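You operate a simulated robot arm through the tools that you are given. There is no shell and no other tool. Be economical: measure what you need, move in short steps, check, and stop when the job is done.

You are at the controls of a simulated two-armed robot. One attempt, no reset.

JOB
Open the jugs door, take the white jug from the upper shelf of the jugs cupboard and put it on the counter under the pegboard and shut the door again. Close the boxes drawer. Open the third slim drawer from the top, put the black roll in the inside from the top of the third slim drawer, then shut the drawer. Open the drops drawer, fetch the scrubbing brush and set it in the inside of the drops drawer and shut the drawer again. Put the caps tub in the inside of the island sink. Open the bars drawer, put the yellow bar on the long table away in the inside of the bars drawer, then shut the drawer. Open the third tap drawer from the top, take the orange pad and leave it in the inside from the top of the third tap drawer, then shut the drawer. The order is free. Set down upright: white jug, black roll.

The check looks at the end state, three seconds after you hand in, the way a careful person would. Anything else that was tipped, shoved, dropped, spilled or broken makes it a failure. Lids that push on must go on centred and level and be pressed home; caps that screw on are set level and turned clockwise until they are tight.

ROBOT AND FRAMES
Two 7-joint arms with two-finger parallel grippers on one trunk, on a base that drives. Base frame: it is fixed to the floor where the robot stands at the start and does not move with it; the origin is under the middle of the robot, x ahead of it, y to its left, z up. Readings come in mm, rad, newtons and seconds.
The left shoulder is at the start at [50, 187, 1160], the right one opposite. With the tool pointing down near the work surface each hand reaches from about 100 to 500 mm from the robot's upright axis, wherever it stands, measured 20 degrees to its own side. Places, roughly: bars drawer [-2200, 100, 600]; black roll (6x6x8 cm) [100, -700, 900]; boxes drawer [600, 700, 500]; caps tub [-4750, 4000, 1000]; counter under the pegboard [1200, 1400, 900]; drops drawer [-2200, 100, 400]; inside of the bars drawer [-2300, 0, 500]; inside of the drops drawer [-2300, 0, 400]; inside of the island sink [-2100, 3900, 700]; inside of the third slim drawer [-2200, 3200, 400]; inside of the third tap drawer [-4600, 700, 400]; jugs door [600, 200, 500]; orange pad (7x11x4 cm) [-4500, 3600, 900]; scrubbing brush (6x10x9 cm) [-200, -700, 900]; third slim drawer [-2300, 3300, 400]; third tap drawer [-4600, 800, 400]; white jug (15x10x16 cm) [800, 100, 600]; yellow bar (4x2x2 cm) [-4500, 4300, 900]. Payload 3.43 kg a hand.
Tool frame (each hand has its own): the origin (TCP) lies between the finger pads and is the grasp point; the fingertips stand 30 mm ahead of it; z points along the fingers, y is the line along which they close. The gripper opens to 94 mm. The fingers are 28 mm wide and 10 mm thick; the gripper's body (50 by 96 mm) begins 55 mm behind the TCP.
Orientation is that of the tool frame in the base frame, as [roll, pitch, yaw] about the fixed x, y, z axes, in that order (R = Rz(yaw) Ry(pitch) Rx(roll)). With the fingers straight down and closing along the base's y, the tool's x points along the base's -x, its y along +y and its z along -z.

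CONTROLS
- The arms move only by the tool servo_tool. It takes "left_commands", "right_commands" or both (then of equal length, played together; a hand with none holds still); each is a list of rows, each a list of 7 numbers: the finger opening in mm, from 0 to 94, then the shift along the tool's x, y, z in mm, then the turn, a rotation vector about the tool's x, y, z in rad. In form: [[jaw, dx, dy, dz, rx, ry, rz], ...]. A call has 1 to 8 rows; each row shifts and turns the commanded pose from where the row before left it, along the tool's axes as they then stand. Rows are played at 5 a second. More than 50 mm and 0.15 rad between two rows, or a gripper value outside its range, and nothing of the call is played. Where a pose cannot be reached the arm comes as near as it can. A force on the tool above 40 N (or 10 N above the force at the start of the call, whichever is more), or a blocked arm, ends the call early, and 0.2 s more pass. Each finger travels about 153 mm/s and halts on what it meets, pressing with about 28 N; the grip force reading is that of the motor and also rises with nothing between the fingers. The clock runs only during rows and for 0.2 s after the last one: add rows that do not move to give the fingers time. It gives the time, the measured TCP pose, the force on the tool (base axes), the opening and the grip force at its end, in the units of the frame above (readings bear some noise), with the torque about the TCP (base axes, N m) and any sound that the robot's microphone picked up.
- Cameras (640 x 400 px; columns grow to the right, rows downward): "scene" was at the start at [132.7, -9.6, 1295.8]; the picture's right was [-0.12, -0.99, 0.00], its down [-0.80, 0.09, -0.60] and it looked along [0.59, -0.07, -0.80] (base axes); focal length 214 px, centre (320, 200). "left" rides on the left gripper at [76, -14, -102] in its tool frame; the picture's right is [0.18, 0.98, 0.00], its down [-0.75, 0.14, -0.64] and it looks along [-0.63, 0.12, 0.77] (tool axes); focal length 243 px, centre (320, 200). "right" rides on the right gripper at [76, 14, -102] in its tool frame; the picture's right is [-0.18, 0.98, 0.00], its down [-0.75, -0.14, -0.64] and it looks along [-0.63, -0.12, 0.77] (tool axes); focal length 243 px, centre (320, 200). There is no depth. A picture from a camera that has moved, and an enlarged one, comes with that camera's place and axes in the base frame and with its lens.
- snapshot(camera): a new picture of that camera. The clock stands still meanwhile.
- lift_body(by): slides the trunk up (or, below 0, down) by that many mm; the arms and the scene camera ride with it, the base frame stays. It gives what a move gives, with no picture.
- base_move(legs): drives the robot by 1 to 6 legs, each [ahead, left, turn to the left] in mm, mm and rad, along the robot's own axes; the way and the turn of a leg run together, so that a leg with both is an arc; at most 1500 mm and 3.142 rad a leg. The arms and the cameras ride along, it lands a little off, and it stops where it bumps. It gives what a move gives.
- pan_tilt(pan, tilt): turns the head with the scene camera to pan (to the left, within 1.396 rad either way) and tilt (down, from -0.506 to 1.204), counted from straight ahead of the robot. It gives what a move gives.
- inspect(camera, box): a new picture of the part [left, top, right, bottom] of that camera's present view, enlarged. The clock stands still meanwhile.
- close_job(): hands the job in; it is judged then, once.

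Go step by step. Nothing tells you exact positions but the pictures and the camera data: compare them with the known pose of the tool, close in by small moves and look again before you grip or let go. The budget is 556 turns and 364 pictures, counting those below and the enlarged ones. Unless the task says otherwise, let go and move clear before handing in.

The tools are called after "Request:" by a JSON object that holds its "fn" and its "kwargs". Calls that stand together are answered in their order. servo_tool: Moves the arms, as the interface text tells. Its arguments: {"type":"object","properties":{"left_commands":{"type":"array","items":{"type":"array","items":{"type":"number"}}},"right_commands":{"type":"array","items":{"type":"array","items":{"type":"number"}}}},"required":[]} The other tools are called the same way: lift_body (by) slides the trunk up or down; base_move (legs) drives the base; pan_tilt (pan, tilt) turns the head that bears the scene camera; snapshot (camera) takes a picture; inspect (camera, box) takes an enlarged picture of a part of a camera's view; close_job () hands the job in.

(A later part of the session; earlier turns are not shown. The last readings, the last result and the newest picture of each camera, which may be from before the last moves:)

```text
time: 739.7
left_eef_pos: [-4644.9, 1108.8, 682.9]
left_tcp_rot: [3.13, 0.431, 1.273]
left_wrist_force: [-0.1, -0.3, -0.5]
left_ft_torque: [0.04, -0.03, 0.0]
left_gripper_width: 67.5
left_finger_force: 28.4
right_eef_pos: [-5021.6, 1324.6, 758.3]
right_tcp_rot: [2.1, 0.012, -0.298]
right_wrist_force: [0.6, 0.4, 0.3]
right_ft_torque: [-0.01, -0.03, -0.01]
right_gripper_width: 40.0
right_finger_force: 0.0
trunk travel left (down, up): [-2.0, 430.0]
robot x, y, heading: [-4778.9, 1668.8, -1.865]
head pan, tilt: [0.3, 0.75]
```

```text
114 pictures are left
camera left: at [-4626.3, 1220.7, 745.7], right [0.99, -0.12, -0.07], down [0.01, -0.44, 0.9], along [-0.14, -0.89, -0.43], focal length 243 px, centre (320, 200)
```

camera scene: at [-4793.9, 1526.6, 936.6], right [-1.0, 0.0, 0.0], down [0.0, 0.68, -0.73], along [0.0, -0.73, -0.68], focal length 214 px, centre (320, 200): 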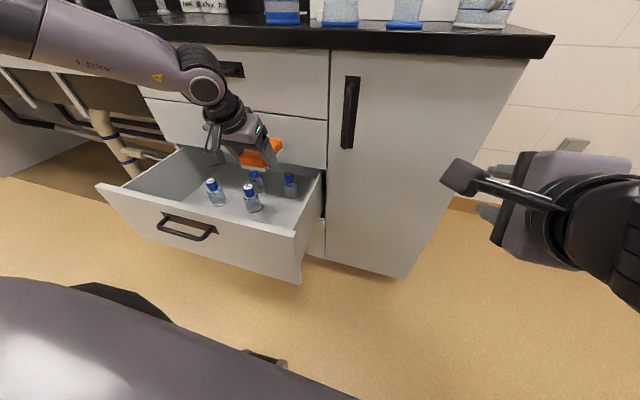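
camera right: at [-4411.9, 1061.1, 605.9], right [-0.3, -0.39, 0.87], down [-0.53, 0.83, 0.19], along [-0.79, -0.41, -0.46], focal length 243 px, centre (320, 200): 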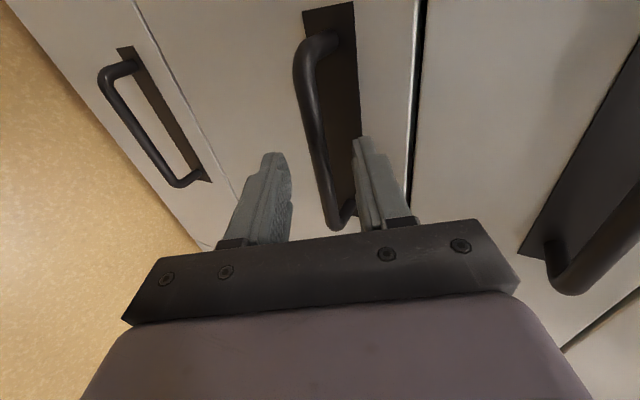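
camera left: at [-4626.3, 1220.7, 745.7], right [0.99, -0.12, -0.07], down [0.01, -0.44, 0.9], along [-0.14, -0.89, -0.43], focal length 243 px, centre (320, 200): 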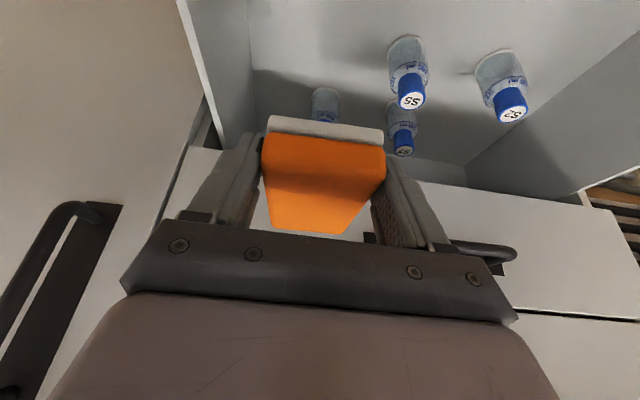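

Vials located; the right-front part of the drawer is free around X=-4785. Lower partly, advance, then lower fully.

Request:
{"fn": "servo_tool", "kwargs": {"left_commands": [[55, 15, -6, 32.7, 0, 0, 0], [55, 15, -6, 32.7, 0, 0, 0], [55, 15, -5, 32.7, 0, 0, 0], [55, 0, 0, 0, 0, 0, 0]]}}

Request:
{"fn": "base_move", "kwargs": {"legs": [[70, 0, 0]]}}

Request:
{"fn": "snapshot", "kwargs": {"camera": "left"}}

Request:
{"fn": "snapshot", "kwargs": {"camera": "scene"}}

```text
time: 740.7
left_eef_pos: [-4659.7, 1113.5, 577.6]
left_tcp_rot: [3.133, 0.431, 1.272]
left_wrist_force: [-0.2, 0.5, -1.6]
left_ft_torque: [0.02, -0.01, 0.0]
left_gripper_width: 67.8
left_finger_force: 28.2
right_eef_pos: [-5020.8, 1323.8, 757.6]
right_tcp_rot: [2.1, 0.012, -0.297]
right_wrist_force: [0.4, 0.4, 0.2]
right_ft_torque: [0.02, 0.0, -0.02]
right_gripper_width: 39.8
right_finger_force: 0.0
trunk travel left (down, up): [-2.0, 430.0]
robot x, y, heading: [-4773.3, 1662.2, -1.868]
head pan, tilt: [0.3, 0.75]
```

```text
time: 741.7
left_eef_pos: [-4679.9, 1044.1, 577.4]
left_tcp_rot: [3.131, 0.432, 1.276]
left_wrist_force: [0.3, 0.1, -0.7]
left_ft_torque: [0.04, 0.0, -0.01]
left_gripper_width: 67.3
left_finger_force: 28.5
right_eef_pos: [-5042.9, 1255.2, 758.8]
right_tcp_rot: [2.1, 0.012, -0.295]
right_wrist_force: [0.8, 0.4, -0.5]
right_ft_torque: [-0.02, 0.02, 0.01]
right_gripper_width: 39.9
right_finger_force: 0.0
trunk travel left (down, up): [-2.0, 430.0]
robot x, y, heading: [-4801.9, 1596.0, -1.861]
head pan, tilt: [0.3, 0.75]
```

```text
113 pictures are left
camera left: at [-4661.8, 1156.9, 640.1], right [0.99, -0.12, -0.07], down [0.01, -0.44, 0.9], along [-0.14, -0.89, -0.43], focal length 243 px, centre (320, 200)
```

left: 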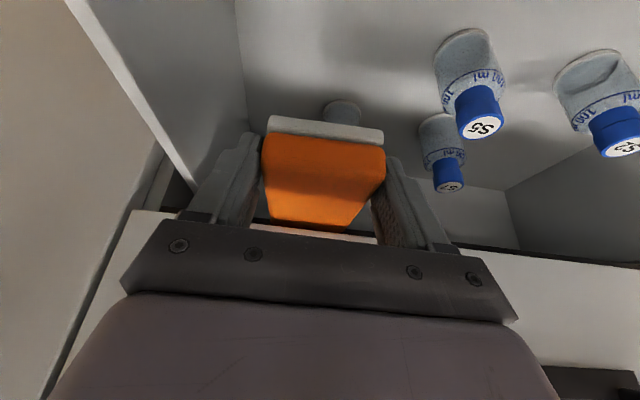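

```text
112 pictures are left
camera scene: at [-4814.6, 1457.5, 936.6], right [-1.0, -0.01, 0.0], down [0.0, 0.68, -0.73], along [0.0, -0.73, -0.68], focal length 214 px, centre (320, 200)
```

scene: 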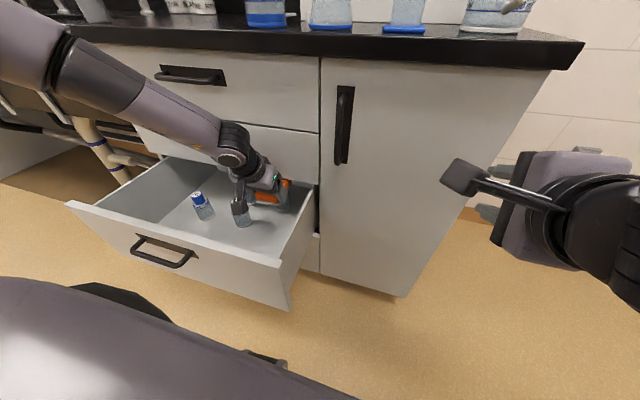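

Request:
{"fn": "servo_tool", "kwargs": {"left_commands": [[55, 6, 0, -3, 0, 0, 0], [55, 15, 0, 32.7, 0, 0, 0], [55, 15, 0, 32.7, 0, 0, 0], [55, 0, 0, 0, 0, 0, 0]]}}

Request:
{"fn": "snapshot", "kwargs": {"camera": "left"}}

Request:
{"fn": "inspect", "kwargs": {"camera": "scene", "box": [140, 130, 340, 255]}}

```text
time: 742.7
left_eef_pos: [-4676.5, 1051.4, 509.4]
left_tcp_rot: [3.132, 0.431, 1.275]
left_wrist_force: [-0.4, 1.1, -0.3]
left_ft_torque: [0.01, 0.01, 0.02]
left_gripper_width: 67.4
left_finger_force: 27.9
right_eef_pos: [-5040.9, 1253.9, 757.2]
right_tcp_rot: [2.099, 0.011, -0.295]
right_wrist_force: [-0.5, 0.3, 0.0]
right_ft_torque: [-0.01, 0.0, 0.0]
right_gripper_width: 40.0
right_finger_force: 0.1
trunk travel left (down, up): [-2.0, 430.0]
robot x, y, heading: [-4795.2, 1595.2, -1.861]
head pan, tilt: [0.3, 0.75]
```

```text
111 pictures are left
camera left: at [-4658.2, 1162.6, 570.7], right [0.99, -0.12, -0.07], down [0.01, -0.44, 0.9], along [-0.14, -0.89, -0.43], focal length 243 px, centre (320, 200)
```

left: 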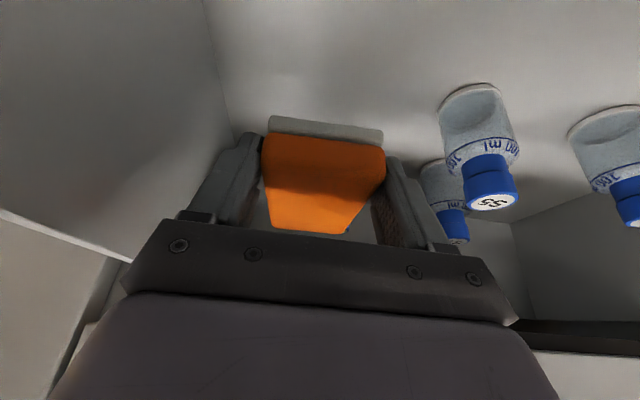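

```text
3.20 times, centred on (240, 192) of scene
camera zoom: at [-4814.6, 1457.4, 936.6], right [-1.0, -0.01, 0.0], down [0.0, 0.68, -0.73], along [0.0, -0.73, -0.68], focal length 686 px, centre (576, 224)
```

zoom: 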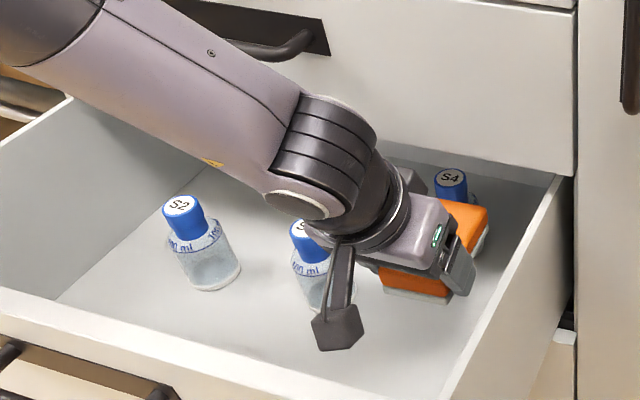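

Request:
{"fn": "servo_tool", "kwargs": {"left_commands": [[55, 8.3, 0, 18, 0, 0, 0], [55, 8.3, 0, 18, 0, 0, 0], [55, 0, 0, 0, 0, 0, 0]]}}

Request:
{"fn": "servo_tool", "kwargs": {"left_commands": [[55, 2.5, 0, 5.5, 0, 0, 0], [55, 2.5, 0, 5.5, 0, 0, 0], [55, 0, 0, 0, 0, 0, 0]]}}

Request:
{"fn": "snapshot", "kwargs": {"camera": "left"}}

Request:
{"fn": "inspect", "kwargs": {"camera": "scene", "box": [140, 130, 340, 255]}}

```text
time: 743.5
left_eef_pos: [-4676.0, 1050.7, 470.6]
left_tcp_rot: [3.132, 0.43, 1.274]
left_wrist_force: [0.1, 0.2, 0.7]
left_ft_torque: [0.01, 0.01, 0.02]
left_gripper_width: 67.2
left_finger_force: 28.0
left hand out of reach, approached as far as the arm can: row 2
right_eef_pos: [-5042.3, 1254.9, 759.0]
right_tcp_rot: [2.1, 0.013, -0.294]
right_wrist_force: [0.5, 0.7, -0.2]
right_ft_torque: [0.02, 0.01, 0.01]
right_gripper_width: 39.9
right_finger_force: 0.1
trunk travel left (down, up): [-2.0, 430.0]
robot x, y, heading: [-4795.6, 1596.4, -1.864]
head pan, tilt: [0.3, 0.75]
```

```text
time: 744.3
left_eef_pos: [-4668.6, 1052.6, 464.6]
left_tcp_rot: [3.132, 0.431, 1.273]
left_wrist_force: [0.6, -0.2, -1.4]
left_ft_torque: [0.04, -0.02, 0.0]
left_gripper_width: 67.4
left_finger_force: 27.8
left hand out of reach, approached as far as the arm can: row 1, 2
right_eef_pos: [-5041.5, 1254.6, 758.0]
right_tcp_rot: [2.098, 0.013, -0.295]
right_wrist_force: [0.4, 0.3, -0.1]
right_ft_torque: [0.03, 0.0, 0.0]
right_gripper_width: 39.8
right_finger_force: 0.1
trunk travel left (down, up): [-2.0, 430.0]
robot x, y, heading: [-4796.6, 1600.6, -1.862]
head pan, tilt: [0.3, 0.75]
```

```text
109 pictures are left
camera left: at [-4652.0, 1166.1, 527.8], right [0.99, -0.12, -0.07], down [0.01, -0.44, 0.9], along [-0.14, -0.89, -0.43], focal length 243 px, centre (320, 200)
```

left: 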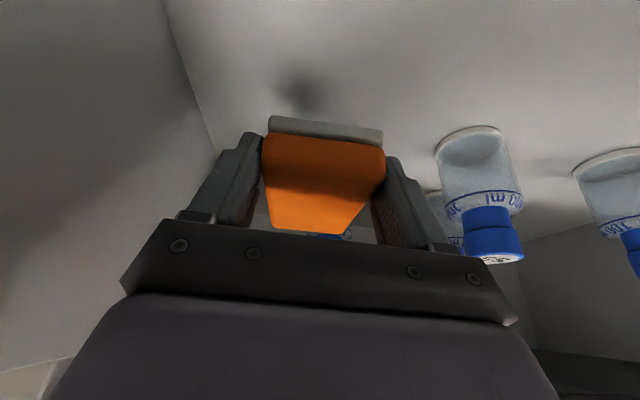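

```text
3.20 times, centred on (240, 192) of scene
camera zoom: at [-4814.6, 1457.5, 936.6], right [-1.0, -0.01, 0.0], down [0.0, 0.68, -0.73], along [0.0, -0.73, -0.68], focal length 686 px, centre (576, 224)
```

zoom: 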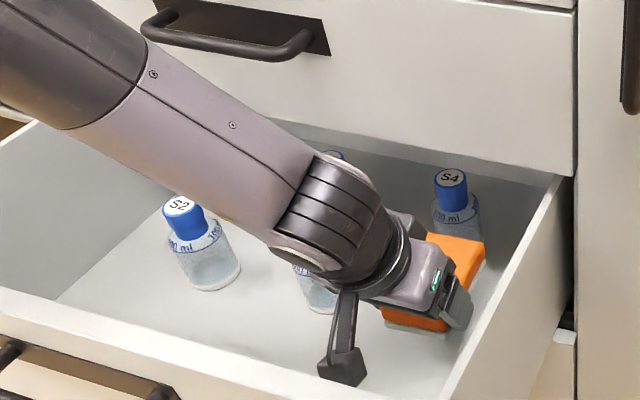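

Pad is a few mm above the drawer floor. Release and rise straight up.

Request:
{"fn": "servo_tool", "kwargs": {"left_commands": [[72, 0, 0, 0, 0, 0, 0], [80, 0, 0, 0, 0, 0, 0], [86, 0, 0, 0, 0, 0, 0], [86, 0, 0, 0, 0, 0, 0]]}}

Request:
{"fn": "lift_body", "kwargs": {"by": 100}}

Request:
{"fn": "snapshot", "kwargs": {"camera": "left"}}

Request:
{"fn": "inspect", "kwargs": {"camera": "scene", "box": [140, 130, 340, 255]}}

```text
time: 745.3
left_eef_pos: [-4668.8, 1054.5, 466.0]
left_tcp_rot: [3.133, 0.434, 1.275]
left_wrist_force: [-0.1, 0.7, -0.2]
left_ft_torque: [0.0, -0.03, 0.05]
left_gripper_width: 85.9
left_finger_force: 0.1
right_eef_pos: [-5042.0, 1254.4, 757.8]
right_tcp_rot: [2.101, 0.012, -0.294]
right_wrist_force: [0.6, 0.6, 0.5]
right_ft_torque: [0.02, 0.04, -0.03]
right_gripper_width: 40.2
right_finger_force: 0.1
trunk travel left (down, up): [-2.0, 430.0]
robot x, y, heading: [-4800.6, 1596.0, -1.865]
head pan, tilt: [0.3, 0.75]
```

```text
time: 746.6
left_eef_pos: [-4669.2, 1055.0, 564.8]
left_tcp_rot: [3.133, 0.431, 1.275]
left_wrist_force: [-0.3, 0.0, 0.1]
left_ft_torque: [-0.04, -0.02, 0.02]
left_gripper_width: 86.1
left_finger_force: 0.1
right_eef_pos: [-5041.5, 1254.5, 859.0]
right_tcp_rot: [2.1, 0.013, -0.294]
right_wrist_force: [-0.4, 0.1, -0.9]
right_ft_torque: [0.03, 0.0, 0.02]
right_gripper_width: 40.4
right_finger_force: 0.1
trunk travel left (down, up): [-102.0, 330.0]
robot x, y, heading: [-4799.3, 1596.1, -1.864]
head pan, tilt: [0.3, 0.75]
```

```text
107 pictures are left
camera left: at [-4651.9, 1166.0, 627.7], right [0.99, -0.12, -0.07], down [0.01, -0.44, 0.9], along [-0.14, -0.89, -0.43], focal length 243 px, centre (320, 200)
```

left: 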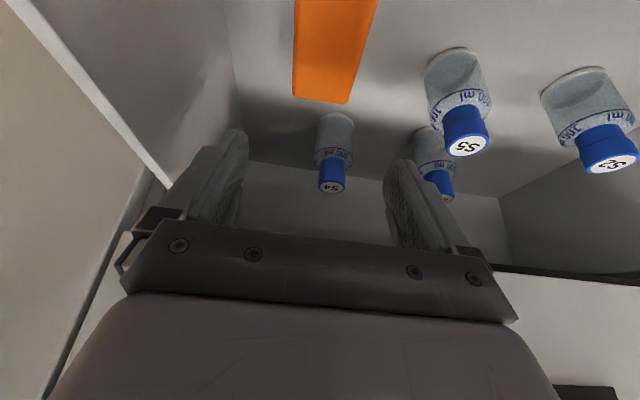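

```text
3.20 times, centred on (240, 192) of scene
camera zoom: at [-4814.7, 1457.4, 1036.6], right [-1.0, -0.01, 0.0], down [0.0, 0.68, -0.73], along [0.0, -0.73, -0.68], focal length 686 px, centre (576, 224)
```

zoom: 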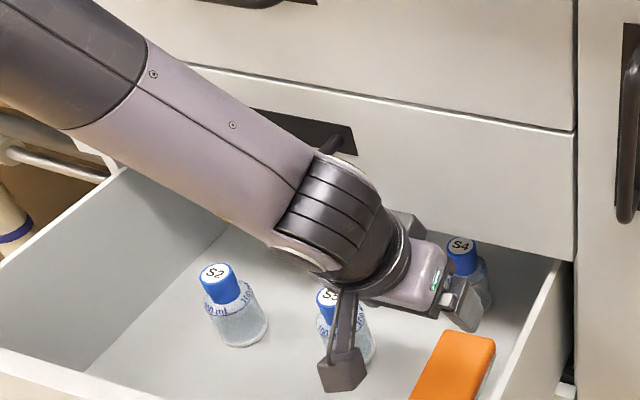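

Pad is in and all vials stand. Raise, back off, align and push the drawer shut.

Request:
{"fn": "lift_body", "kwargs": {"by": 110}}

Request:
{"fn": "base_move", "kwargs": {"legs": [[-330, 0, 0], [0, 160, 0]]}}

Request:
{"fn": "servo_tool", "kwargs": {"left_commands": [[40, 0, 0, 0, 0, 0, 0], [0, 0, 0, 0, 0, 0, 0], [0, 0, 0, 0, 0, 0, 0]]}}

Request:
{"fn": "lift_body", "kwargs": {"by": -125}}

Request:
{"fn": "snapshot", "kwargs": {"camera": "scene"}}

```text
time: 748.1
left_eef_pos: [-4670.0, 1054.2, 676.3]
left_tcp_rot: [3.132, 0.432, 1.275]
left_wrist_force: [-0.7, 0.4, -0.5]
left_ft_torque: [0.02, 0.02, 0.0]
left_gripper_width: 86.1
left_finger_force: 0.0
right_eef_pos: [-5042.4, 1253.5, 968.8]
right_tcp_rot: [2.099, 0.013, -0.294]
right_wrist_force: [-1.0, 0.5, -0.2]
right_ft_torque: [0.0, 0.0, -0.02]
right_gripper_width: 39.7
right_finger_force: 0.2
trunk travel left (down, up): [-212.0, 220.0]
robot x, y, heading: [-4801.4, 1599.2, -1.866]
head pan, tilt: [0.3, 0.75]
```

```text
time: 751.9
left_eef_pos: [-4416.9, 1314.5, 675.6]
left_tcp_rot: [3.133, 0.431, 1.281]
left_wrist_force: [0.7, -0.2, 0.1]
left_ft_torque: [0.01, 0.0, 0.01]
left_gripper_width: 86.2
left_finger_force: 0.1
right_eef_pos: [-4790.4, 1513.6, 969.2]
right_tcp_rot: [2.099, 0.013, -0.289]
right_wrist_force: [0.4, 0.0, -0.5]
right_ft_torque: [0.01, 0.02, 0.01]
right_gripper_width: 40.1
right_finger_force: 0.0
trunk travel left (down, up): [-212.0, 220.0]
robot x, y, heading: [-4551.0, 1857.1, -1.856]
head pan, tilt: [0.3, 0.75]
```

```text
time: 752.7
left_eef_pos: [-4418.4, 1314.3, 675.0]
left_tcp_rot: [3.132, 0.432, 1.279]
left_wrist_force: [-0.7, 0.6, -0.4]
left_ft_torque: [0.0, -0.01, 0.0]
left_gripper_width: 0.1
left_finger_force: 28.5
right_eef_pos: [-4789.7, 1512.3, 969.5]
right_tcp_rot: [2.099, 0.012, -0.287]
right_wrist_force: [-0.1, 0.1, -0.7]
right_ft_torque: [-0.02, -0.02, -0.05]
right_gripper_width: 39.9
right_finger_force: 0.0
trunk travel left (down, up): [-212.0, 220.0]
robot x, y, heading: [-4549.6, 1859.5, -1.855]
head pan, tilt: [0.3, 0.75]
```

```text
time: 754.2
left_eef_pos: [-4417.8, 1314.2, 551.4]
left_tcp_rot: [3.135, 0.43, 1.281]
left_wrist_force: [-0.1, -0.4, 0.3]
left_ft_torque: [0.0, -0.02, 0.0]
left_gripper_width: 0.0
left_finger_force: 28.2
right_eef_pos: [-4791.1, 1512.9, 843.5]
right_tcp_rot: [2.099, 0.012, -0.287]
right_wrist_force: [0.3, 1.0, -0.1]
right_ft_torque: [0.0, 0.0, 0.0]
right_gripper_width: 39.8
right_finger_force: 0.2
trunk travel left (down, up): [-87.0, 345.0]
robot x, y, heading: [-4548.7, 1854.6, -1.854]
head pan, tilt: [0.3, 0.75]
```

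```text
105 pictures are left
camera scene: at [-4565.2, 1717.0, 1021.7], right [-1.0, -0.01, 0.0], down [-0.01, 0.68, -0.73], along [0.01, -0.73, -0.68], focal length 214 px, centre (320, 200)
```

scene: 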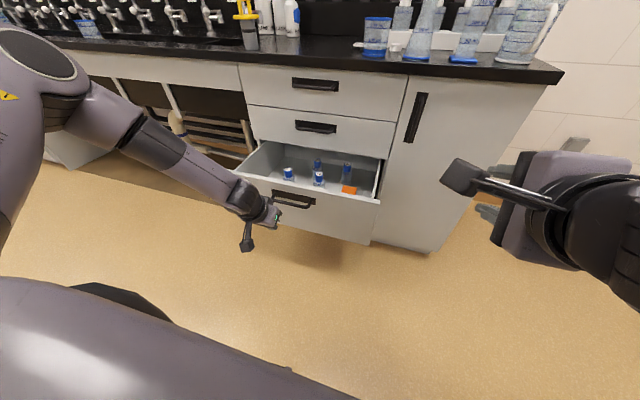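

Request:
{"fn": "base_move", "kwargs": {"legs": [[100, 0, 0], [100, 0, 0], [80, 0, 0]]}}

Request:
{"fn": "base_move", "kwargs": {"legs": [[60, 0, 0], [60, 0, 0]]}}

Request:
{"fn": "snapshot", "kwargs": {"camera": "scene"}}

```text
time: 756.8
left_eef_pos: [-4496.2, 1046.2, 550.7]
left_tcp_rot: [3.132, 0.431, 1.279]
left_wrist_force: [-0.4, -0.2, 0.2]
left_ft_torque: [0.01, 0.04, -0.02]
left_gripper_width: 0.0
left_finger_force: 28.1
right_eef_pos: [-4869.7, 1245.6, 844.7]
right_tcp_rot: [2.1, 0.012, -0.288]
right_wrist_force: [0.1, 0.9, -1.3]
right_ft_torque: [-0.02, 0.05, -0.02]
right_gripper_width: 40.2
right_finger_force: 0.1
trunk travel left (down, up): [-87.0, 345.0]
robot x, y, heading: [-4631.8, 1592.9, -1.863]
head pan, tilt: [0.3, 0.75]
```

```text
time: 757.9
left_eef_pos: [-4511.7, 999.5, 544.8]
left_tcp_rot: [3.138, 0.407, 1.284]
left_wrist_force: [0.4, -0.5, 0.5]
left_ft_torque: [0.02, -0.01, 0.01]
left_gripper_width: 0.0
left_finger_force: 28.1
right_eef_pos: [-4886.3, 1188.4, 844.8]
right_tcp_rot: [2.098, 0.012, -0.289]
right_wrist_force: [0.9, 0.2, 0.1]
right_ft_torque: [-0.01, -0.02, 0.03]
right_gripper_width: 40.1
right_finger_force: 0.0
trunk travel left (down, up): [-87.0, 345.0]
robot x, y, heading: [-4648.9, 1531.6, -1.856]
head pan, tilt: [0.3, 0.75]
stopped in leg 1: the force on the tool passed its limit at 96 N (the readings are from after the stop); the commanded pose is now the measured one
```

```text
104 pictures are left
camera scene: at [-4661.2, 1392.5, 1021.6], right [-1.0, -0.01, 0.0], down [-0.01, 0.68, -0.73], along [0.01, -0.73, -0.68], focal length 214 px, centre (320, 200)
```

scene: 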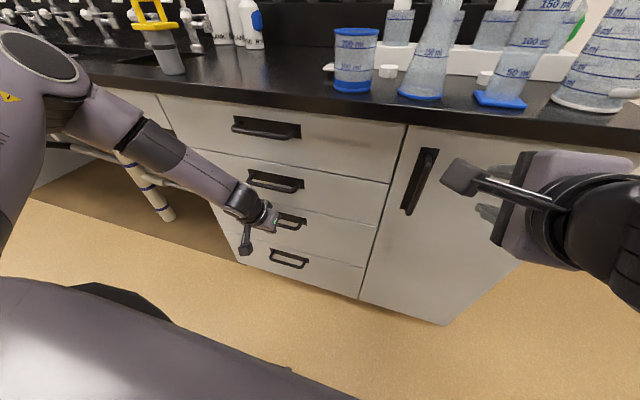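

The tap drawer looks shut. I back off, verify, and look towards the table's far end for the tub route.

Request:
{"fn": "base_move", "kwargs": {"legs": [[-290, 0, 0]]}}

Request:
{"fn": "lift_body", "kwargs": {"by": 340}}

Request:
{"fn": "pan_tilt", "kwargs": {"pan": 0.1, "tilt": 0.75}}

Request:
{"fn": "snapshot", "kwargs": {"camera": "scene"}}

Request:
{"fn": "pan_tilt", "kwargs": {"pan": -1.39, "tilt": 0.45}}

Request:
{"fn": "snapshot", "kwargs": {"camera": "scene"}}

```text
time: 759.8
left_eef_pos: [-4428.9, 1275.0, 544.3]
left_tcp_rot: [3.136, 0.407, 1.285]
left_wrist_force: [0.7, 1.0, -0.3]
left_ft_torque: [-0.04, 0.05, 0.01]
left_gripper_width: 0.0
left_finger_force: 28.1
right_eef_pos: [-4805.7, 1462.7, 845.0]
right_tcp_rot: [2.1, 0.014, -0.286]
right_wrist_force: [-0.8, 0.7, 0.2]
right_ft_torque: [-0.03, 0.02, -0.03]
right_gripper_width: 40.0
right_finger_force: 0.0
trunk travel left (down, up): [-87.0, 345.0]
robot x, y, heading: [-4568.1, 1809.3, -1.859]
head pan, tilt: [0.3, 0.75]
```

```text
time: 763.2
left_eef_pos: [-4429.6, 1274.5, 883.1]
left_tcp_rot: [3.136, 0.406, 1.285]
left_wrist_force: [1.2, -0.2, 0.4]
left_ft_torque: [0.0, -0.02, 0.01]
left_gripper_width: 0.0
left_finger_force: 27.9
right_eef_pos: [-4806.2, 1463.1, 1184.4]
right_tcp_rot: [2.098, 0.013, -0.287]
right_wrist_force: [-0.7, -0.2, 0.5]
right_ft_torque: [0.02, 0.01, -0.02]
right_gripper_width: 39.9
right_finger_force: 0.1
trunk travel left (down, up): [-427.0, 5.0]
robot x, y, heading: [-4567.5, 1808.6, -1.858]
head pan, tilt: [0.3, 0.75]
```

```text
time: 763.9
left_eef_pos: [-4429.9, 1275.3, 885.5]
left_tcp_rot: [3.135, 0.406, 1.285]
left_wrist_force: [-0.1, 0.5, 0.2]
left_ft_torque: [-0.01, 0.0, -0.04]
left_gripper_width: 0.2
left_finger_force: 28.2
right_eef_pos: [-4805.7, 1463.5, 1183.7]
right_tcp_rot: [2.1, 0.013, -0.288]
right_wrist_force: [-0.3, -0.2, -0.1]
right_ft_torque: [0.01, 0.02, -0.04]
right_gripper_width: 39.9
right_finger_force: 0.0
trunk travel left (down, up): [-427.0, 5.0]
robot x, y, heading: [-4566.3, 1806.9, -1.857]
head pan, tilt: [0.099, 0.75]
```

```text
103 pictures are left
camera scene: at [-4596.6, 1669.0, 1361.6], right [-0.98, 0.18, 0.0], down [0.13, 0.67, -0.73], along [-0.13, -0.72, -0.68], focal length 214 px, centre (320, 200)
```

scene: 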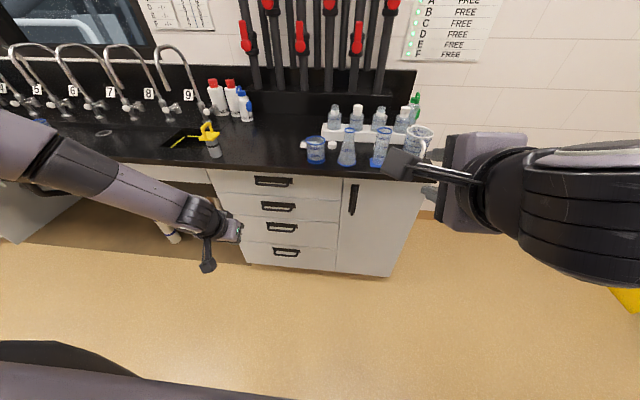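

```text
time: 765.5
left_eef_pos: [-4430.1, 1276.2, 884.8]
left_tcp_rot: [3.133, 0.406, 1.283]
left_wrist_force: [0.6, -0.1, -0.1]
left_ft_torque: [-0.01, 0.01, 0.03]
left_gripper_width: 0.0
left_finger_force: 27.9
right_eef_pos: [-4805.1, 1462.8, 1183.5]
right_tcp_rot: [2.102, 0.011, -0.285]
right_wrist_force: [0.1, 0.2, 0.5]
right_ft_torque: [-0.01, -0.01, 0.01]
right_gripper_width: 40.2
right_finger_force: 0.1
trunk travel left (down, up): [-427.0, 5.0]
robot x, y, heading: [-4565.4, 1805.9, -1.857]
head pan, tilt: [-1.389, 0.45]
```

```text
102 pictures are left
camera scene: at [-4672.8, 1759.9, 1388.1], right [0.1, 0.99, 0.0], down [0.43, -0.04, -0.9], along [-0.9, 0.09, -0.44], focal length 214 px, centre (320, 200)
```

scene: 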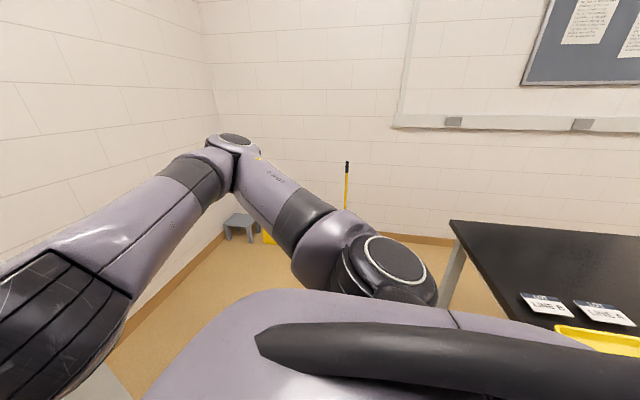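

All tap drawers are flush. Now the tub: raise the left hand, turn to face +X and back around the table's end to its wall side.

Request:
{"fn": "servo_tool", "kwargs": {"left_commands": [[0, -16.6, 0, -38.6, 0, 0, 0], [0, -16.6, 0, -38.6, 0, 0, 0], [0, -16.6, 0, -38.6, 0, 0, 0], [0, -16.6, 0, -38.6, 0, 0, 0], [0, -16.6, 0, -38.6, 0, 0, 0], [0, -16.6, 0, -38.6, 0, 0, 0], [0, -16.6, 0, -38.6, 0, 0, 0], [0, 0, 0, 0, 0, 0, 0]]}}

Request:
{"fn": "base_move", "kwargs": {"legs": [[0, 0, 1.569], [-680, 0, 0], [-680, 0, 0]]}}

Request:
{"fn": "pan_tilt", "kwargs": {"pan": 0.9, "tilt": 0.6}}

Request:
{"fn": "snapshot", "kwargs": {"camera": "scene"}}

```text
time: 767.3
left_eef_pos: [-4435.4, 1275.3, 1178.5]
left_tcp_rot: [3.136, 0.406, 1.286]
left_wrist_force: [0.0, -0.4, 0.3]
left_ft_torque: [0.01, -0.01, -0.02]
left_gripper_width: 0.0
left_finger_force: 28.0
right_eef_pos: [-4805.8, 1462.3, 1183.9]
right_tcp_rot: [2.099, 0.012, -0.287]
right_wrist_force: [0.0, 0.0, -0.2]
right_ft_torque: [-0.02, 0.02, -0.03]
right_gripper_width: 39.9
right_finger_force: 0.2
trunk travel left (down, up): [-427.0, 5.0]
robot x, y, heading: [-4566.5, 1815.0, -1.858]
head pan, tilt: [-1.389, 0.45]
```

```text
time: 778.2
left_eef_pos: [-5330.3, 2321.5, 1177.6]
left_tcp_rot: [3.134, 0.406, 2.842]
left_wrist_force: [-0.3, -0.3, -0.9]
left_ft_torque: [0.02, 0.01, 0.02]
left_gripper_width: 0.0
left_finger_force: 27.8
right_eef_pos: [-5523.6, 1953.7, 1183.9]
right_tcp_rot: [2.098, 0.013, 1.272]
right_wrist_force: [-0.2, -0.3, 0.4]
right_ft_torque: [0.01, -0.01, 0.02]
right_gripper_width: 39.9
right_finger_force: 0.0
trunk travel left (down, up): [-427.0, 5.0]
robot x, y, heading: [-5863.5, 2202.6, -0.304]
head pan, tilt: [-1.389, 0.45]
```

```text
time: 780.3
left_eef_pos: [-5329.5, 2321.9, 1177.6]
left_tcp_rot: [3.136, 0.407, 2.841]
left_wrist_force: [-1.0, 0.2, -0.2]
left_ft_torque: [0.0, -0.02, 0.03]
left_gripper_width: 0.2
left_finger_force: 28.0
right_eef_pos: [-5523.4, 1954.6, 1182.0]
right_tcp_rot: [2.099, 0.014, 1.271]
right_wrist_force: [0.1, -0.9, -0.5]
right_ft_torque: [0.01, -0.02, -0.02]
right_gripper_width: 40.1
right_finger_force: 0.1
trunk travel left (down, up): [-427.0, 5.0]
robot x, y, heading: [-5867.9, 2202.2, -0.3]
head pan, tilt: [0.901, 0.6]
```

```text
101 pictures are left
camera scene: at [-5734.9, 2230.6, 1374.5], right [0.56, -0.83, 0.0], down [-0.47, -0.32, -0.83], along [0.68, 0.47, -0.56], focal length 214 px, centre (320, 200)
```

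scene: 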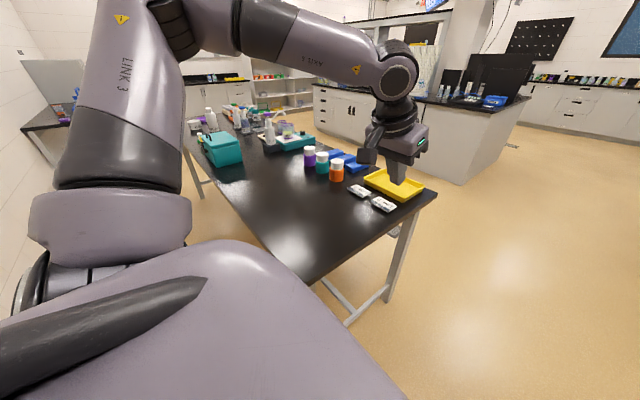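

Request:
{"fn": "base_move", "kwargs": {"legs": [[-130, 170, 0.012], [0, 900, 0], [0, 880, 0]]}}

Request:
{"fn": "pan_tilt", "kwargs": {"pan": 0.3, "tilt": 0.7}}

Request:
{"fn": "snapshot", "kwargs": {"camera": "scene"}}

```text
time: 798.5
left_eef_pos: [-4887.3, 4294.7, 1177.3]
left_tcp_rot: [3.136, 0.407, 2.846]
left_wrist_force: [-0.3, -0.3, -0.4]
left_ft_torque: [0.02, 0.0, 0.0]
left_gripper_width: 0.0
left_finger_force: 27.7
right_eef_pos: [-5079.0, 3925.4, 1184.0]
right_tcp_rot: [2.1, 0.012, 1.275]
right_wrist_force: [0.1, -0.3, 0.4]
right_ft_torque: [0.03, -0.02, -0.02]
right_gripper_width: 40.1
right_finger_force: 0.0
trunk travel left (down, up): [-427.0, 5.0]
robot x, y, heading: [-5422.2, 4167.3, -0.294]
head pan, tilt: [0.901, 0.6]
```

```text
time: 799.5
left_eef_pos: [-4886.7, 4293.8, 1178.0]
left_tcp_rot: [3.135, 0.405, 2.846]
left_wrist_force: [-0.2, 0.4, -0.5]
left_ft_torque: [-0.01, 0.02, 0.02]
left_gripper_width: 0.0
left_finger_force: 27.7
right_eef_pos: [-5079.7, 3924.6, 1183.2]
right_tcp_rot: [2.101, 0.013, 1.276]
right_wrist_force: [-0.1, -0.3, 0.2]
right_ft_torque: [0.01, 0.02, 0.02]
right_gripper_width: 39.8
right_finger_force: 0.0
trunk travel left (down, up): [-427.0, 5.0]
robot x, y, heading: [-5421.9, 4167.7, -0.297]
head pan, tilt: [0.3, 0.7]
```

```text
100 pictures are left
camera scene: at [-5279.5, 4150.3, 1365.9], right [0.01, -1.0, 0.0], down [-0.64, 0.0, -0.77], along [0.77, 0.01, -0.64], focal length 214 px, centre (320, 200)
```

scene: 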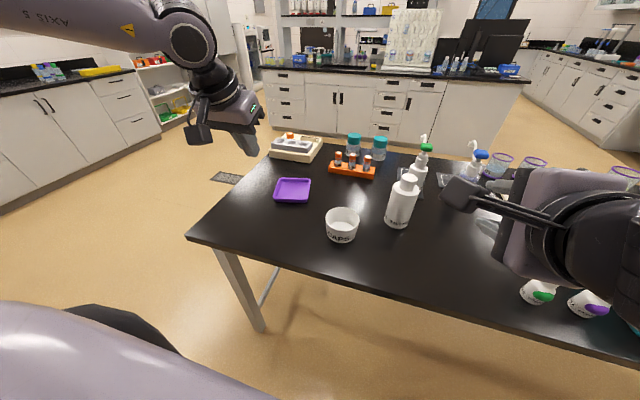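

The tub is within easy reach from here, at about (-5800, 2550). I'll grip its left rim wall with one finger inside.

Request:
{"fn": "base_move", "kwargs": {"legs": [[0, -129, 0.008], [100, 0, 0]]}}

Request:
{"fn": "servo_tool", "kwargs": {"left_commands": [[44, 13, 0, 30, 0, 0, 0], [44, 13, 0, 30, 0, 0, 0], [44, 13, 0, 30, 0, 0, 0], [44, 13, 0, 30, 0, 0, 0], [44, 0, 0, 0, 0, 0, 0]]}}

Request:
{"fn": "snapshot", "kwargs": {"camera": "left"}}

Request:
{"fn": "snapshot", "kwargs": {"camera": "scene"}}

```text
time: 802.1
left_eef_pos: [-4827.1, 4142.1, 1177.7]
left_tcp_rot: [3.132, 0.405, 2.847]
left_wrist_force: [0.3, -0.7, 0.2]
left_ft_torque: [-0.01, -0.02, 0.0]
left_gripper_width: 0.0
left_finger_force: 28.1
right_eef_pos: [-5018.3, 3773.2, 1183.5]
right_tcp_rot: [2.1, 0.012, 1.279]
right_wrist_force: [-0.2, 0.1, 0.9]
right_ft_torque: [-0.01, 0.02, -0.01]
right_gripper_width: 39.9
right_finger_force: 0.1
trunk travel left (down, up): [-427.0, 5.0]
robot x, y, heading: [-5363.9, 4016.2, -0.293]
head pan, tilt: [0.3, 0.7]
```

```text
time: 803.3
left_eef_pos: [-4830.8, 4144.8, 1052.3]
left_tcp_rot: [3.136, 0.407, 2.849]
left_wrist_force: [0.6, -0.2, 0.4]
left_ft_torque: [0.0, 0.01, -0.01]
left_gripper_width: 44.2
left_finger_force: 0.0
right_eef_pos: [-5019.0, 3775.1, 1183.2]
right_tcp_rot: [2.099, 0.013, 1.277]
right_wrist_force: [-0.3, 0.1, 0.4]
right_ft_torque: [0.02, 0.0, -0.01]
right_gripper_width: 40.1
right_finger_force: 0.1
trunk travel left (down, up): [-427.0, 5.0]
robot x, y, heading: [-5362.7, 4013.8, -0.294]
head pan, tilt: [0.3, 0.7]
```

```text
99 pictures are left
camera left: at [-4941.2, 4163.2, 1115.9], right [0.12, 0.99, -0.07], down [0.46, 0.01, 0.89], along [0.88, -0.14, -0.45], focal length 243 px, centre (320, 200)
```

left: 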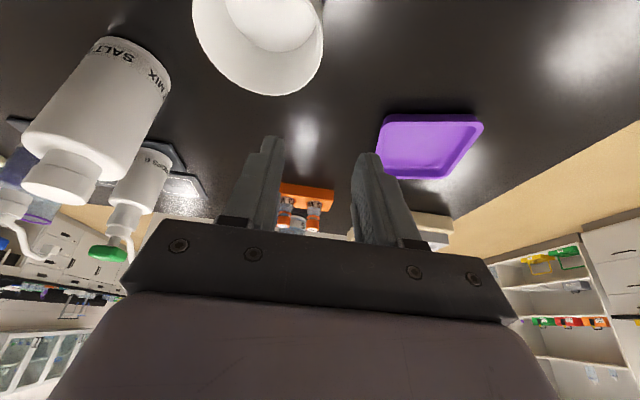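

```text
98 pictures are left
camera scene: at [-5221.0, 3998.9, 1365.9], right [0.01, -1.0, 0.0], down [-0.64, -0.01, -0.77], along [0.77, 0.01, -0.64], focal length 214 px, centre (320, 200)
```

scene: 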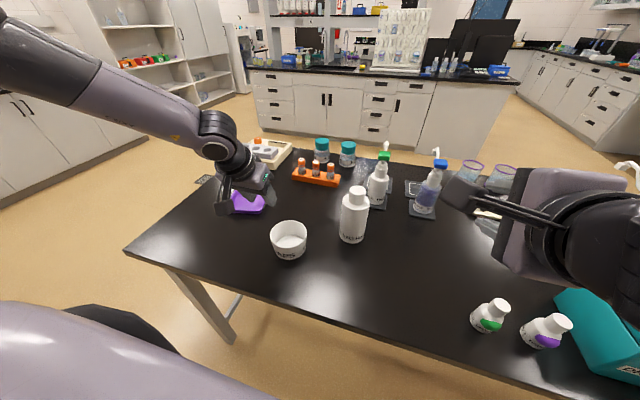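

Request:
{"fn": "servo_tool", "kwargs": {"left_commands": [[44, 0, -8, 0, 0, 0, 0], [44, 11, 0, 25, 0, 0, 0], [44, 11, 0, 25, 0, 0, 0], [44, 10, 0, 23, 0, 0, 0], [44, 0, 0, 0, 0, 0, 0]]}}

Request:
{"fn": "snapshot", "kwargs": {"camera": "left"}}

Request:
{"fn": "inspect", "kwargs": {"camera": "scene", "box": [180, 130, 360, 280]}}

```text
time: 804.5
left_eef_pos: [-4834.5, 4140.2, 967.8]
left_tcp_rot: [3.133, 0.407, 2.847]
left_wrist_force: [0.4, 0.8, -0.5]
left_ft_torque: [-0.02, 0.01, 0.01]
left_gripper_width: 43.9
left_finger_force: 0.2
right_eef_pos: [-5019.6, 3773.9, 1184.7]
right_tcp_rot: [2.101, 0.012, 1.279]
right_wrist_force: [0.3, -0.6, 0.4]
right_ft_torque: [0.02, -0.01, 0.01]
right_gripper_width: 40.2
right_finger_force: 0.0
trunk travel left (down, up): [-427.0, 5.0]
robot x, y, heading: [-5358.2, 4017.9, -0.296]
head pan, tilt: [0.3, 0.7]
```

```text
97 pictures are left
camera left: at [-4944.8, 4158.2, 1032.6], right [0.12, 0.99, -0.07], down [0.46, 0.01, 0.89], along [0.88, -0.14, -0.45], focal length 243 px, centre (320, 200)
```

left: 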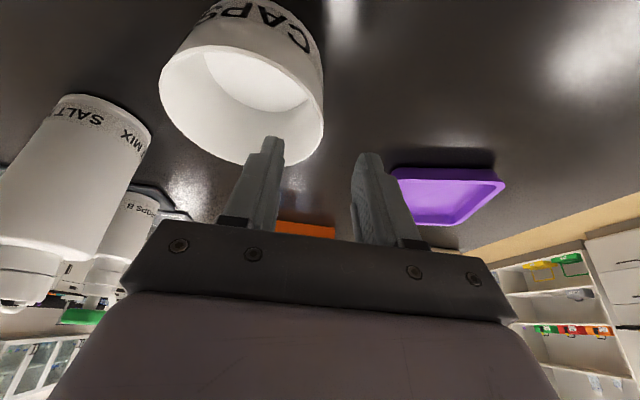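

```text
2.67 times, centred on (270, 205) of scene
camera zoom: at [-5221.0, 3998.8, 1365.9], right [0.01, -1.0, 0.0], down [-0.64, 0.0, -0.77], along [0.77, 0.01, -0.64], focal length 572 px, centre (453, 187)
```

zoom: 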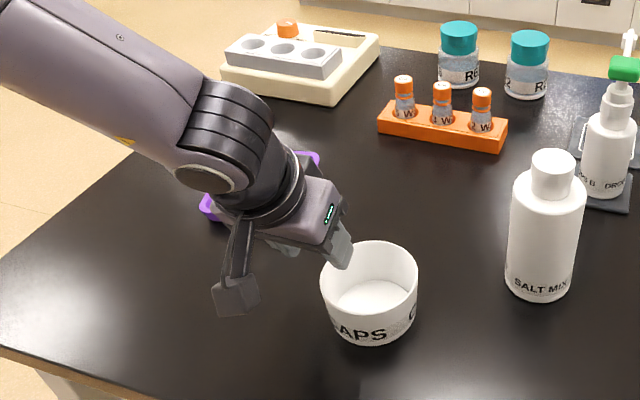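

Request:
{"fn": "servo_tool", "kwargs": {"left_commands": [[44, -11, -3, 4.8, 0, 0, 0], [44, 8, 0, 18.4, 0, 0, 0], [44, 8, 0, 18.4, 0, 0, 0], [44, 0, 0, 0, 0, 0, 0]]}}

Request:
{"fn": "snapshot", "kwargs": {"camera": "left"}}

Request:
{"fn": "inspect", "kwargs": {"camera": "scene", "box": [180, 130, 360, 280]}}

```text
time: 805.5
left_eef_pos: [-4821.5, 4132.0, 930.1]
left_tcp_rot: [3.135, 0.406, 2.848]
left_wrist_force: [-0.5, 0.1, 0.7]
left_ft_torque: [0.04, -0.01, 0.0]
left_gripper_width: 43.9
left_finger_force: 0.0
right_eef_pos: [-5019.6, 3774.6, 1182.7]
right_tcp_rot: [2.1, 0.012, 1.279]
right_wrist_force: [-0.4, 0.2, 1.2]
right_ft_torque: [-0.01, 0.0, 0.02]
right_gripper_width: 40.1
right_finger_force: 0.1
trunk travel left (down, up): [-427.0, 5.0]
robot x, y, heading: [-5364.4, 4016.5, -0.293]
head pan, tilt: [0.3, 0.7]
```

```text
95 pictures are left
camera left: at [-4932.5, 4150.1, 994.8], right [0.12, 0.99, -0.07], down [0.46, 0.0, 0.89], along [0.88, -0.14, -0.45], focal length 243 px, centre (320, 200)
```

left: 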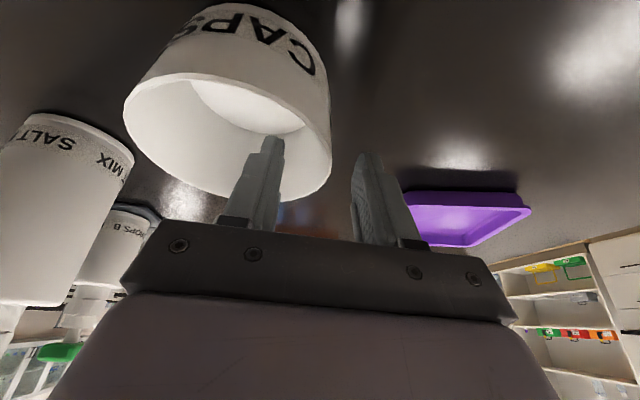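

```text
2.67 times, centred on (270, 205) of scene
camera zoom: at [-5220.9, 3998.8, 1365.9], right [0.01, -1.0, 0.0], down [-0.64, -0.01, -0.77], along [0.77, 0.01, -0.64], focal length 572 px, centre (453, 187)
```

zoom: 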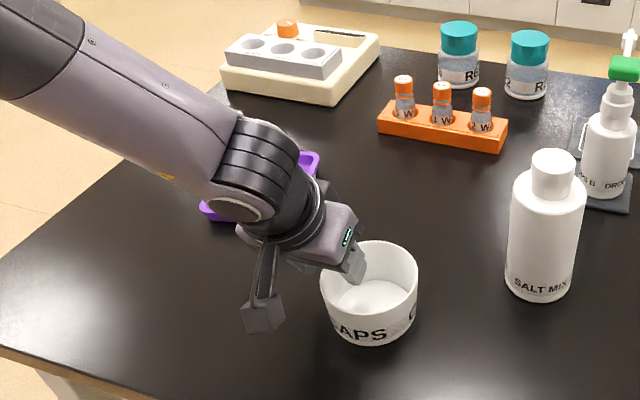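

Request:
{"fn": "servo_tool", "kwargs": {"left_commands": [[44, 4.8, 0, 11, 0, 0, 0], [44, 0, 0, 0, 0, 0, 0], [30, 0, 0, 0, 0, 0, 0], [15, 0, 0, 0, 0, 0, 0], [0, 0, 0, 0, 0, 0, 0], [0, 0, 0, 0, 0, 0, 0]]}}

Request:
{"fn": "snapshot", "kwargs": {"camera": "left"}}

```text
time: 806.9
left_eef_pos: [-4821.3, 4131.9, 917.5]
left_tcp_rot: [3.137, 0.406, 2.848]
left_wrist_force: [0.4, 0.2, 1.3]
left_ft_torque: [-0.25, 0.07, 0.09]
left_gripper_width: 9.5
left_finger_force: 28.1
right_eef_pos: [-5020.0, 3774.1, 1183.4]
right_tcp_rot: [2.1, 0.012, 1.278]
right_wrist_force: [-0.5, 0.2, 0.6]
right_ft_torque: [-0.04, 0.0, 0.01]
right_gripper_width: 40.1
right_finger_force: 0.0
trunk travel left (down, up): [-427.0, 5.0]
robot x, y, heading: [-5363.8, 4016.1, -0.296]
head pan, tilt: [0.3, 0.7]
```

```text
93 pictures are left
camera left: at [-4932.4, 4150.2, 982.1], right [0.12, 0.99, -0.07], down [0.46, 0.01, 0.89], along [0.88, -0.14, -0.45], focal length 243 px, centre (320, 200)
```

left: 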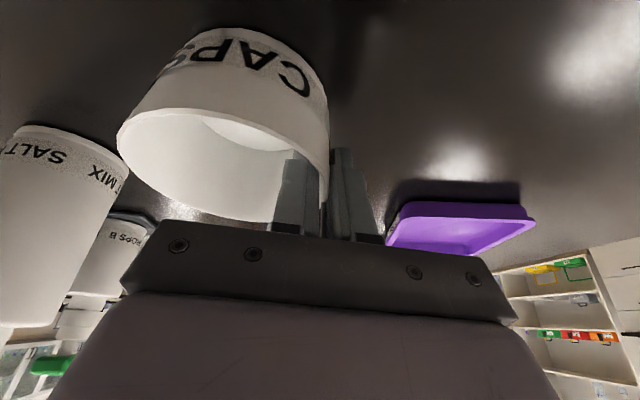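

Wall gripped. Lift with the arm.

Request:
{"fn": "servo_tool", "kwargs": {"left_commands": [[0, -8, 0, -18.4, 0, 0, 0], [0, -8, 0, -18.4, 0, 0, 0], [0, -8, 0, -18.4, 0, 0, 0], [0, 0, 0, 0, 0, 0, 0]]}}

Request:
{"fn": "snapshot", "kwargs": {"camera": "left"}}

Request:
{"fn": "inspect", "kwargs": {"camera": "scene", "box": [180, 130, 360, 280]}}

```text
time: 807.9
left_eef_pos: [-4822.8, 4133.4, 976.5]
left_tcp_rot: [3.136, 0.405, 2.848]
left_wrist_force: [0.2, 0.1, -0.9]
left_ft_torque: [0.01, -0.01, -0.02]
left_gripper_width: 9.3
left_finger_force: 28.5
right_eef_pos: [-5019.5, 3774.6, 1183.0]
right_tcp_rot: [2.1, 0.013, 1.278]
right_wrist_force: [-0.2, -0.1, -1.0]
right_ft_torque: [-0.01, 0.01, 0.02]
right_gripper_width: 39.9
right_finger_force: 0.0
trunk travel left (down, up): [-427.0, 5.0]
robot x, y, heading: [-5359.3, 4014.5, -0.295]
head pan, tilt: [0.3, 0.7]
```

```text
92 pictures are left
camera left: at [-4933.0, 4151.0, 1041.4], right [0.12, 0.99, -0.07], down [0.46, 0.0, 0.89], along [0.88, -0.14, -0.45], focal length 243 px, centre (320, 200)
```

left: 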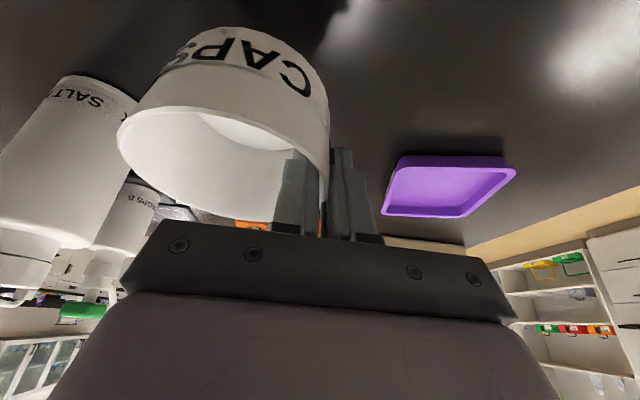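

```text
2.67 times, centred on (270, 205) of scene
camera zoom: at [-5220.5, 3998.9, 1365.8], right [0.01, -1.0, 0.0], down [-0.64, -0.01, -0.76], along [0.76, 0.01, -0.64], focal length 572 px, centre (453, 187)
```

zoom: 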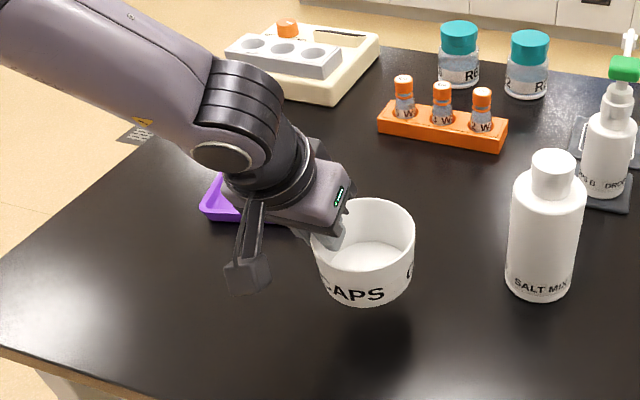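

Held level. Raise higher and retrace the route around the table to the island sink.

Request:
{"fn": "servo_tool", "kwargs": {"left_commands": [[0, -16, 0, -37, 0, 0, 0], [0, -16, 0, -37, 0, 0, 0], [0, -16, 0, -37, 0, 0, 0], [0, -16, 0, -37, 0, 0, 0], [0, -12, 0, -28, 0, 0, 0], [0, 0, 0, 0, 0, 0, 0]]}}

Request:
{"fn": "base_move", "kwargs": {"legs": [[-110, 0, 0], [0, -900, 0], [0, -830, 0]]}}

Request:
{"fn": "pan_tilt", "kwargs": {"pan": 0.6, "tilt": 0.6}}

Request:
{"fn": "snapshot", "kwargs": {"camera": "scene"}}

```text
time: 809.3
left_eef_pos: [-4821.1, 4131.9, 1169.9]
left_tcp_rot: [3.136, 0.406, 2.848]
left_wrist_force: [1.3, 0.2, -0.3]
left_ft_torque: [0.03, -0.01, 0.02]
left_gripper_width: 9.2
left_finger_force: 28.2
right_eef_pos: [-5018.6, 3773.4, 1183.4]
right_tcp_rot: [2.099, 0.012, 1.276]
right_wrist_force: [0.3, -0.1, 0.3]
right_ft_torque: [0.01, 0.0, 0.02]
right_gripper_width: 40.0
right_finger_force: 0.1
trunk travel left (down, up): [-427.0, 5.0]
robot x, y, heading: [-5362.2, 4019.7, -0.296]
head pan, tilt: [0.3, 0.7]
```

```text
time: 825.4
left_eef_pos: [-5422.4, 2517.3, 1170.1]
left_tcp_rot: [3.134, 0.408, 2.833]
left_wrist_force: [-0.2, -0.4, -1.4]
left_ft_torque: [0.02, -0.01, -0.01]
left_gripper_width: 8.6
left_finger_force: 27.6
right_eef_pos: [-5627.6, 2162.3, 1184.7]
right_tcp_rot: [2.1, 0.012, 1.264]
right_wrist_force: [0.2, -0.2, 0.6]
right_ft_torque: [-0.03, 0.02, 0.02]
right_gripper_width: 40.0
right_finger_force: 0.1
trunk travel left (down, up): [-427.0, 5.0]
robot x, y, heading: [-5966.1, 2410.7, -0.309]
head pan, tilt: [0.3, 0.7]
```

```text
time: 826.2
left_eef_pos: [-5424.0, 2516.6, 1169.6]
left_tcp_rot: [3.135, 0.407, 2.835]
left_wrist_force: [0.0, 0.7, -1.1]
left_ft_torque: [0.05, -0.02, 0.03]
left_gripper_width: 8.3
left_finger_force: 27.7
right_eef_pos: [-5627.3, 2162.9, 1183.3]
right_tcp_rot: [2.099, 0.011, 1.263]
right_wrist_force: [-0.3, -0.3, 0.3]
right_ft_torque: [0.01, 0.01, 0.03]
right_gripper_width: 39.9
right_finger_force: 0.1
trunk travel left (down, up): [-427.0, 5.0]
robot x, y, heading: [-5967.7, 2406.5, -0.306]
head pan, tilt: [0.6, 0.6]
```

```text
90 pictures are left
camera scene: at [-5824.7, 2416.9, 1374.5], right [0.29, -0.96, 0.0], down [-0.54, -0.16, -0.82], along [0.79, 0.24, -0.57], focal length 214 px, centre (320, 200)
```

scene: 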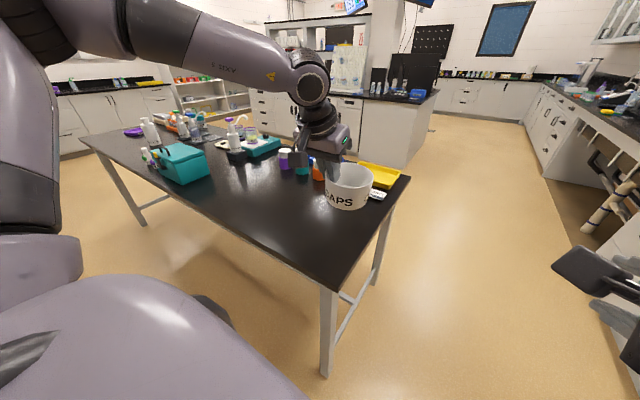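

Request:
{"fn": "snapshot", "kwargs": {"camera": "left"}}

```text
89 pictures are left
camera left: at [-5533.1, 2536.9, 1234.5], right [0.13, 0.99, -0.07], down [0.46, 0.0, 0.89], along [0.88, -0.15, -0.45], focal length 243 px, centre (320, 200)
```

left: 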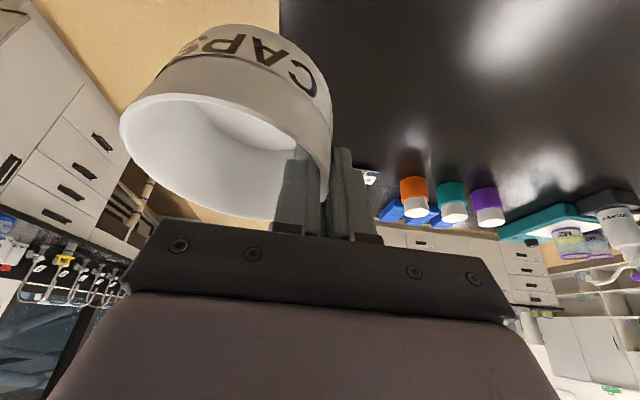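

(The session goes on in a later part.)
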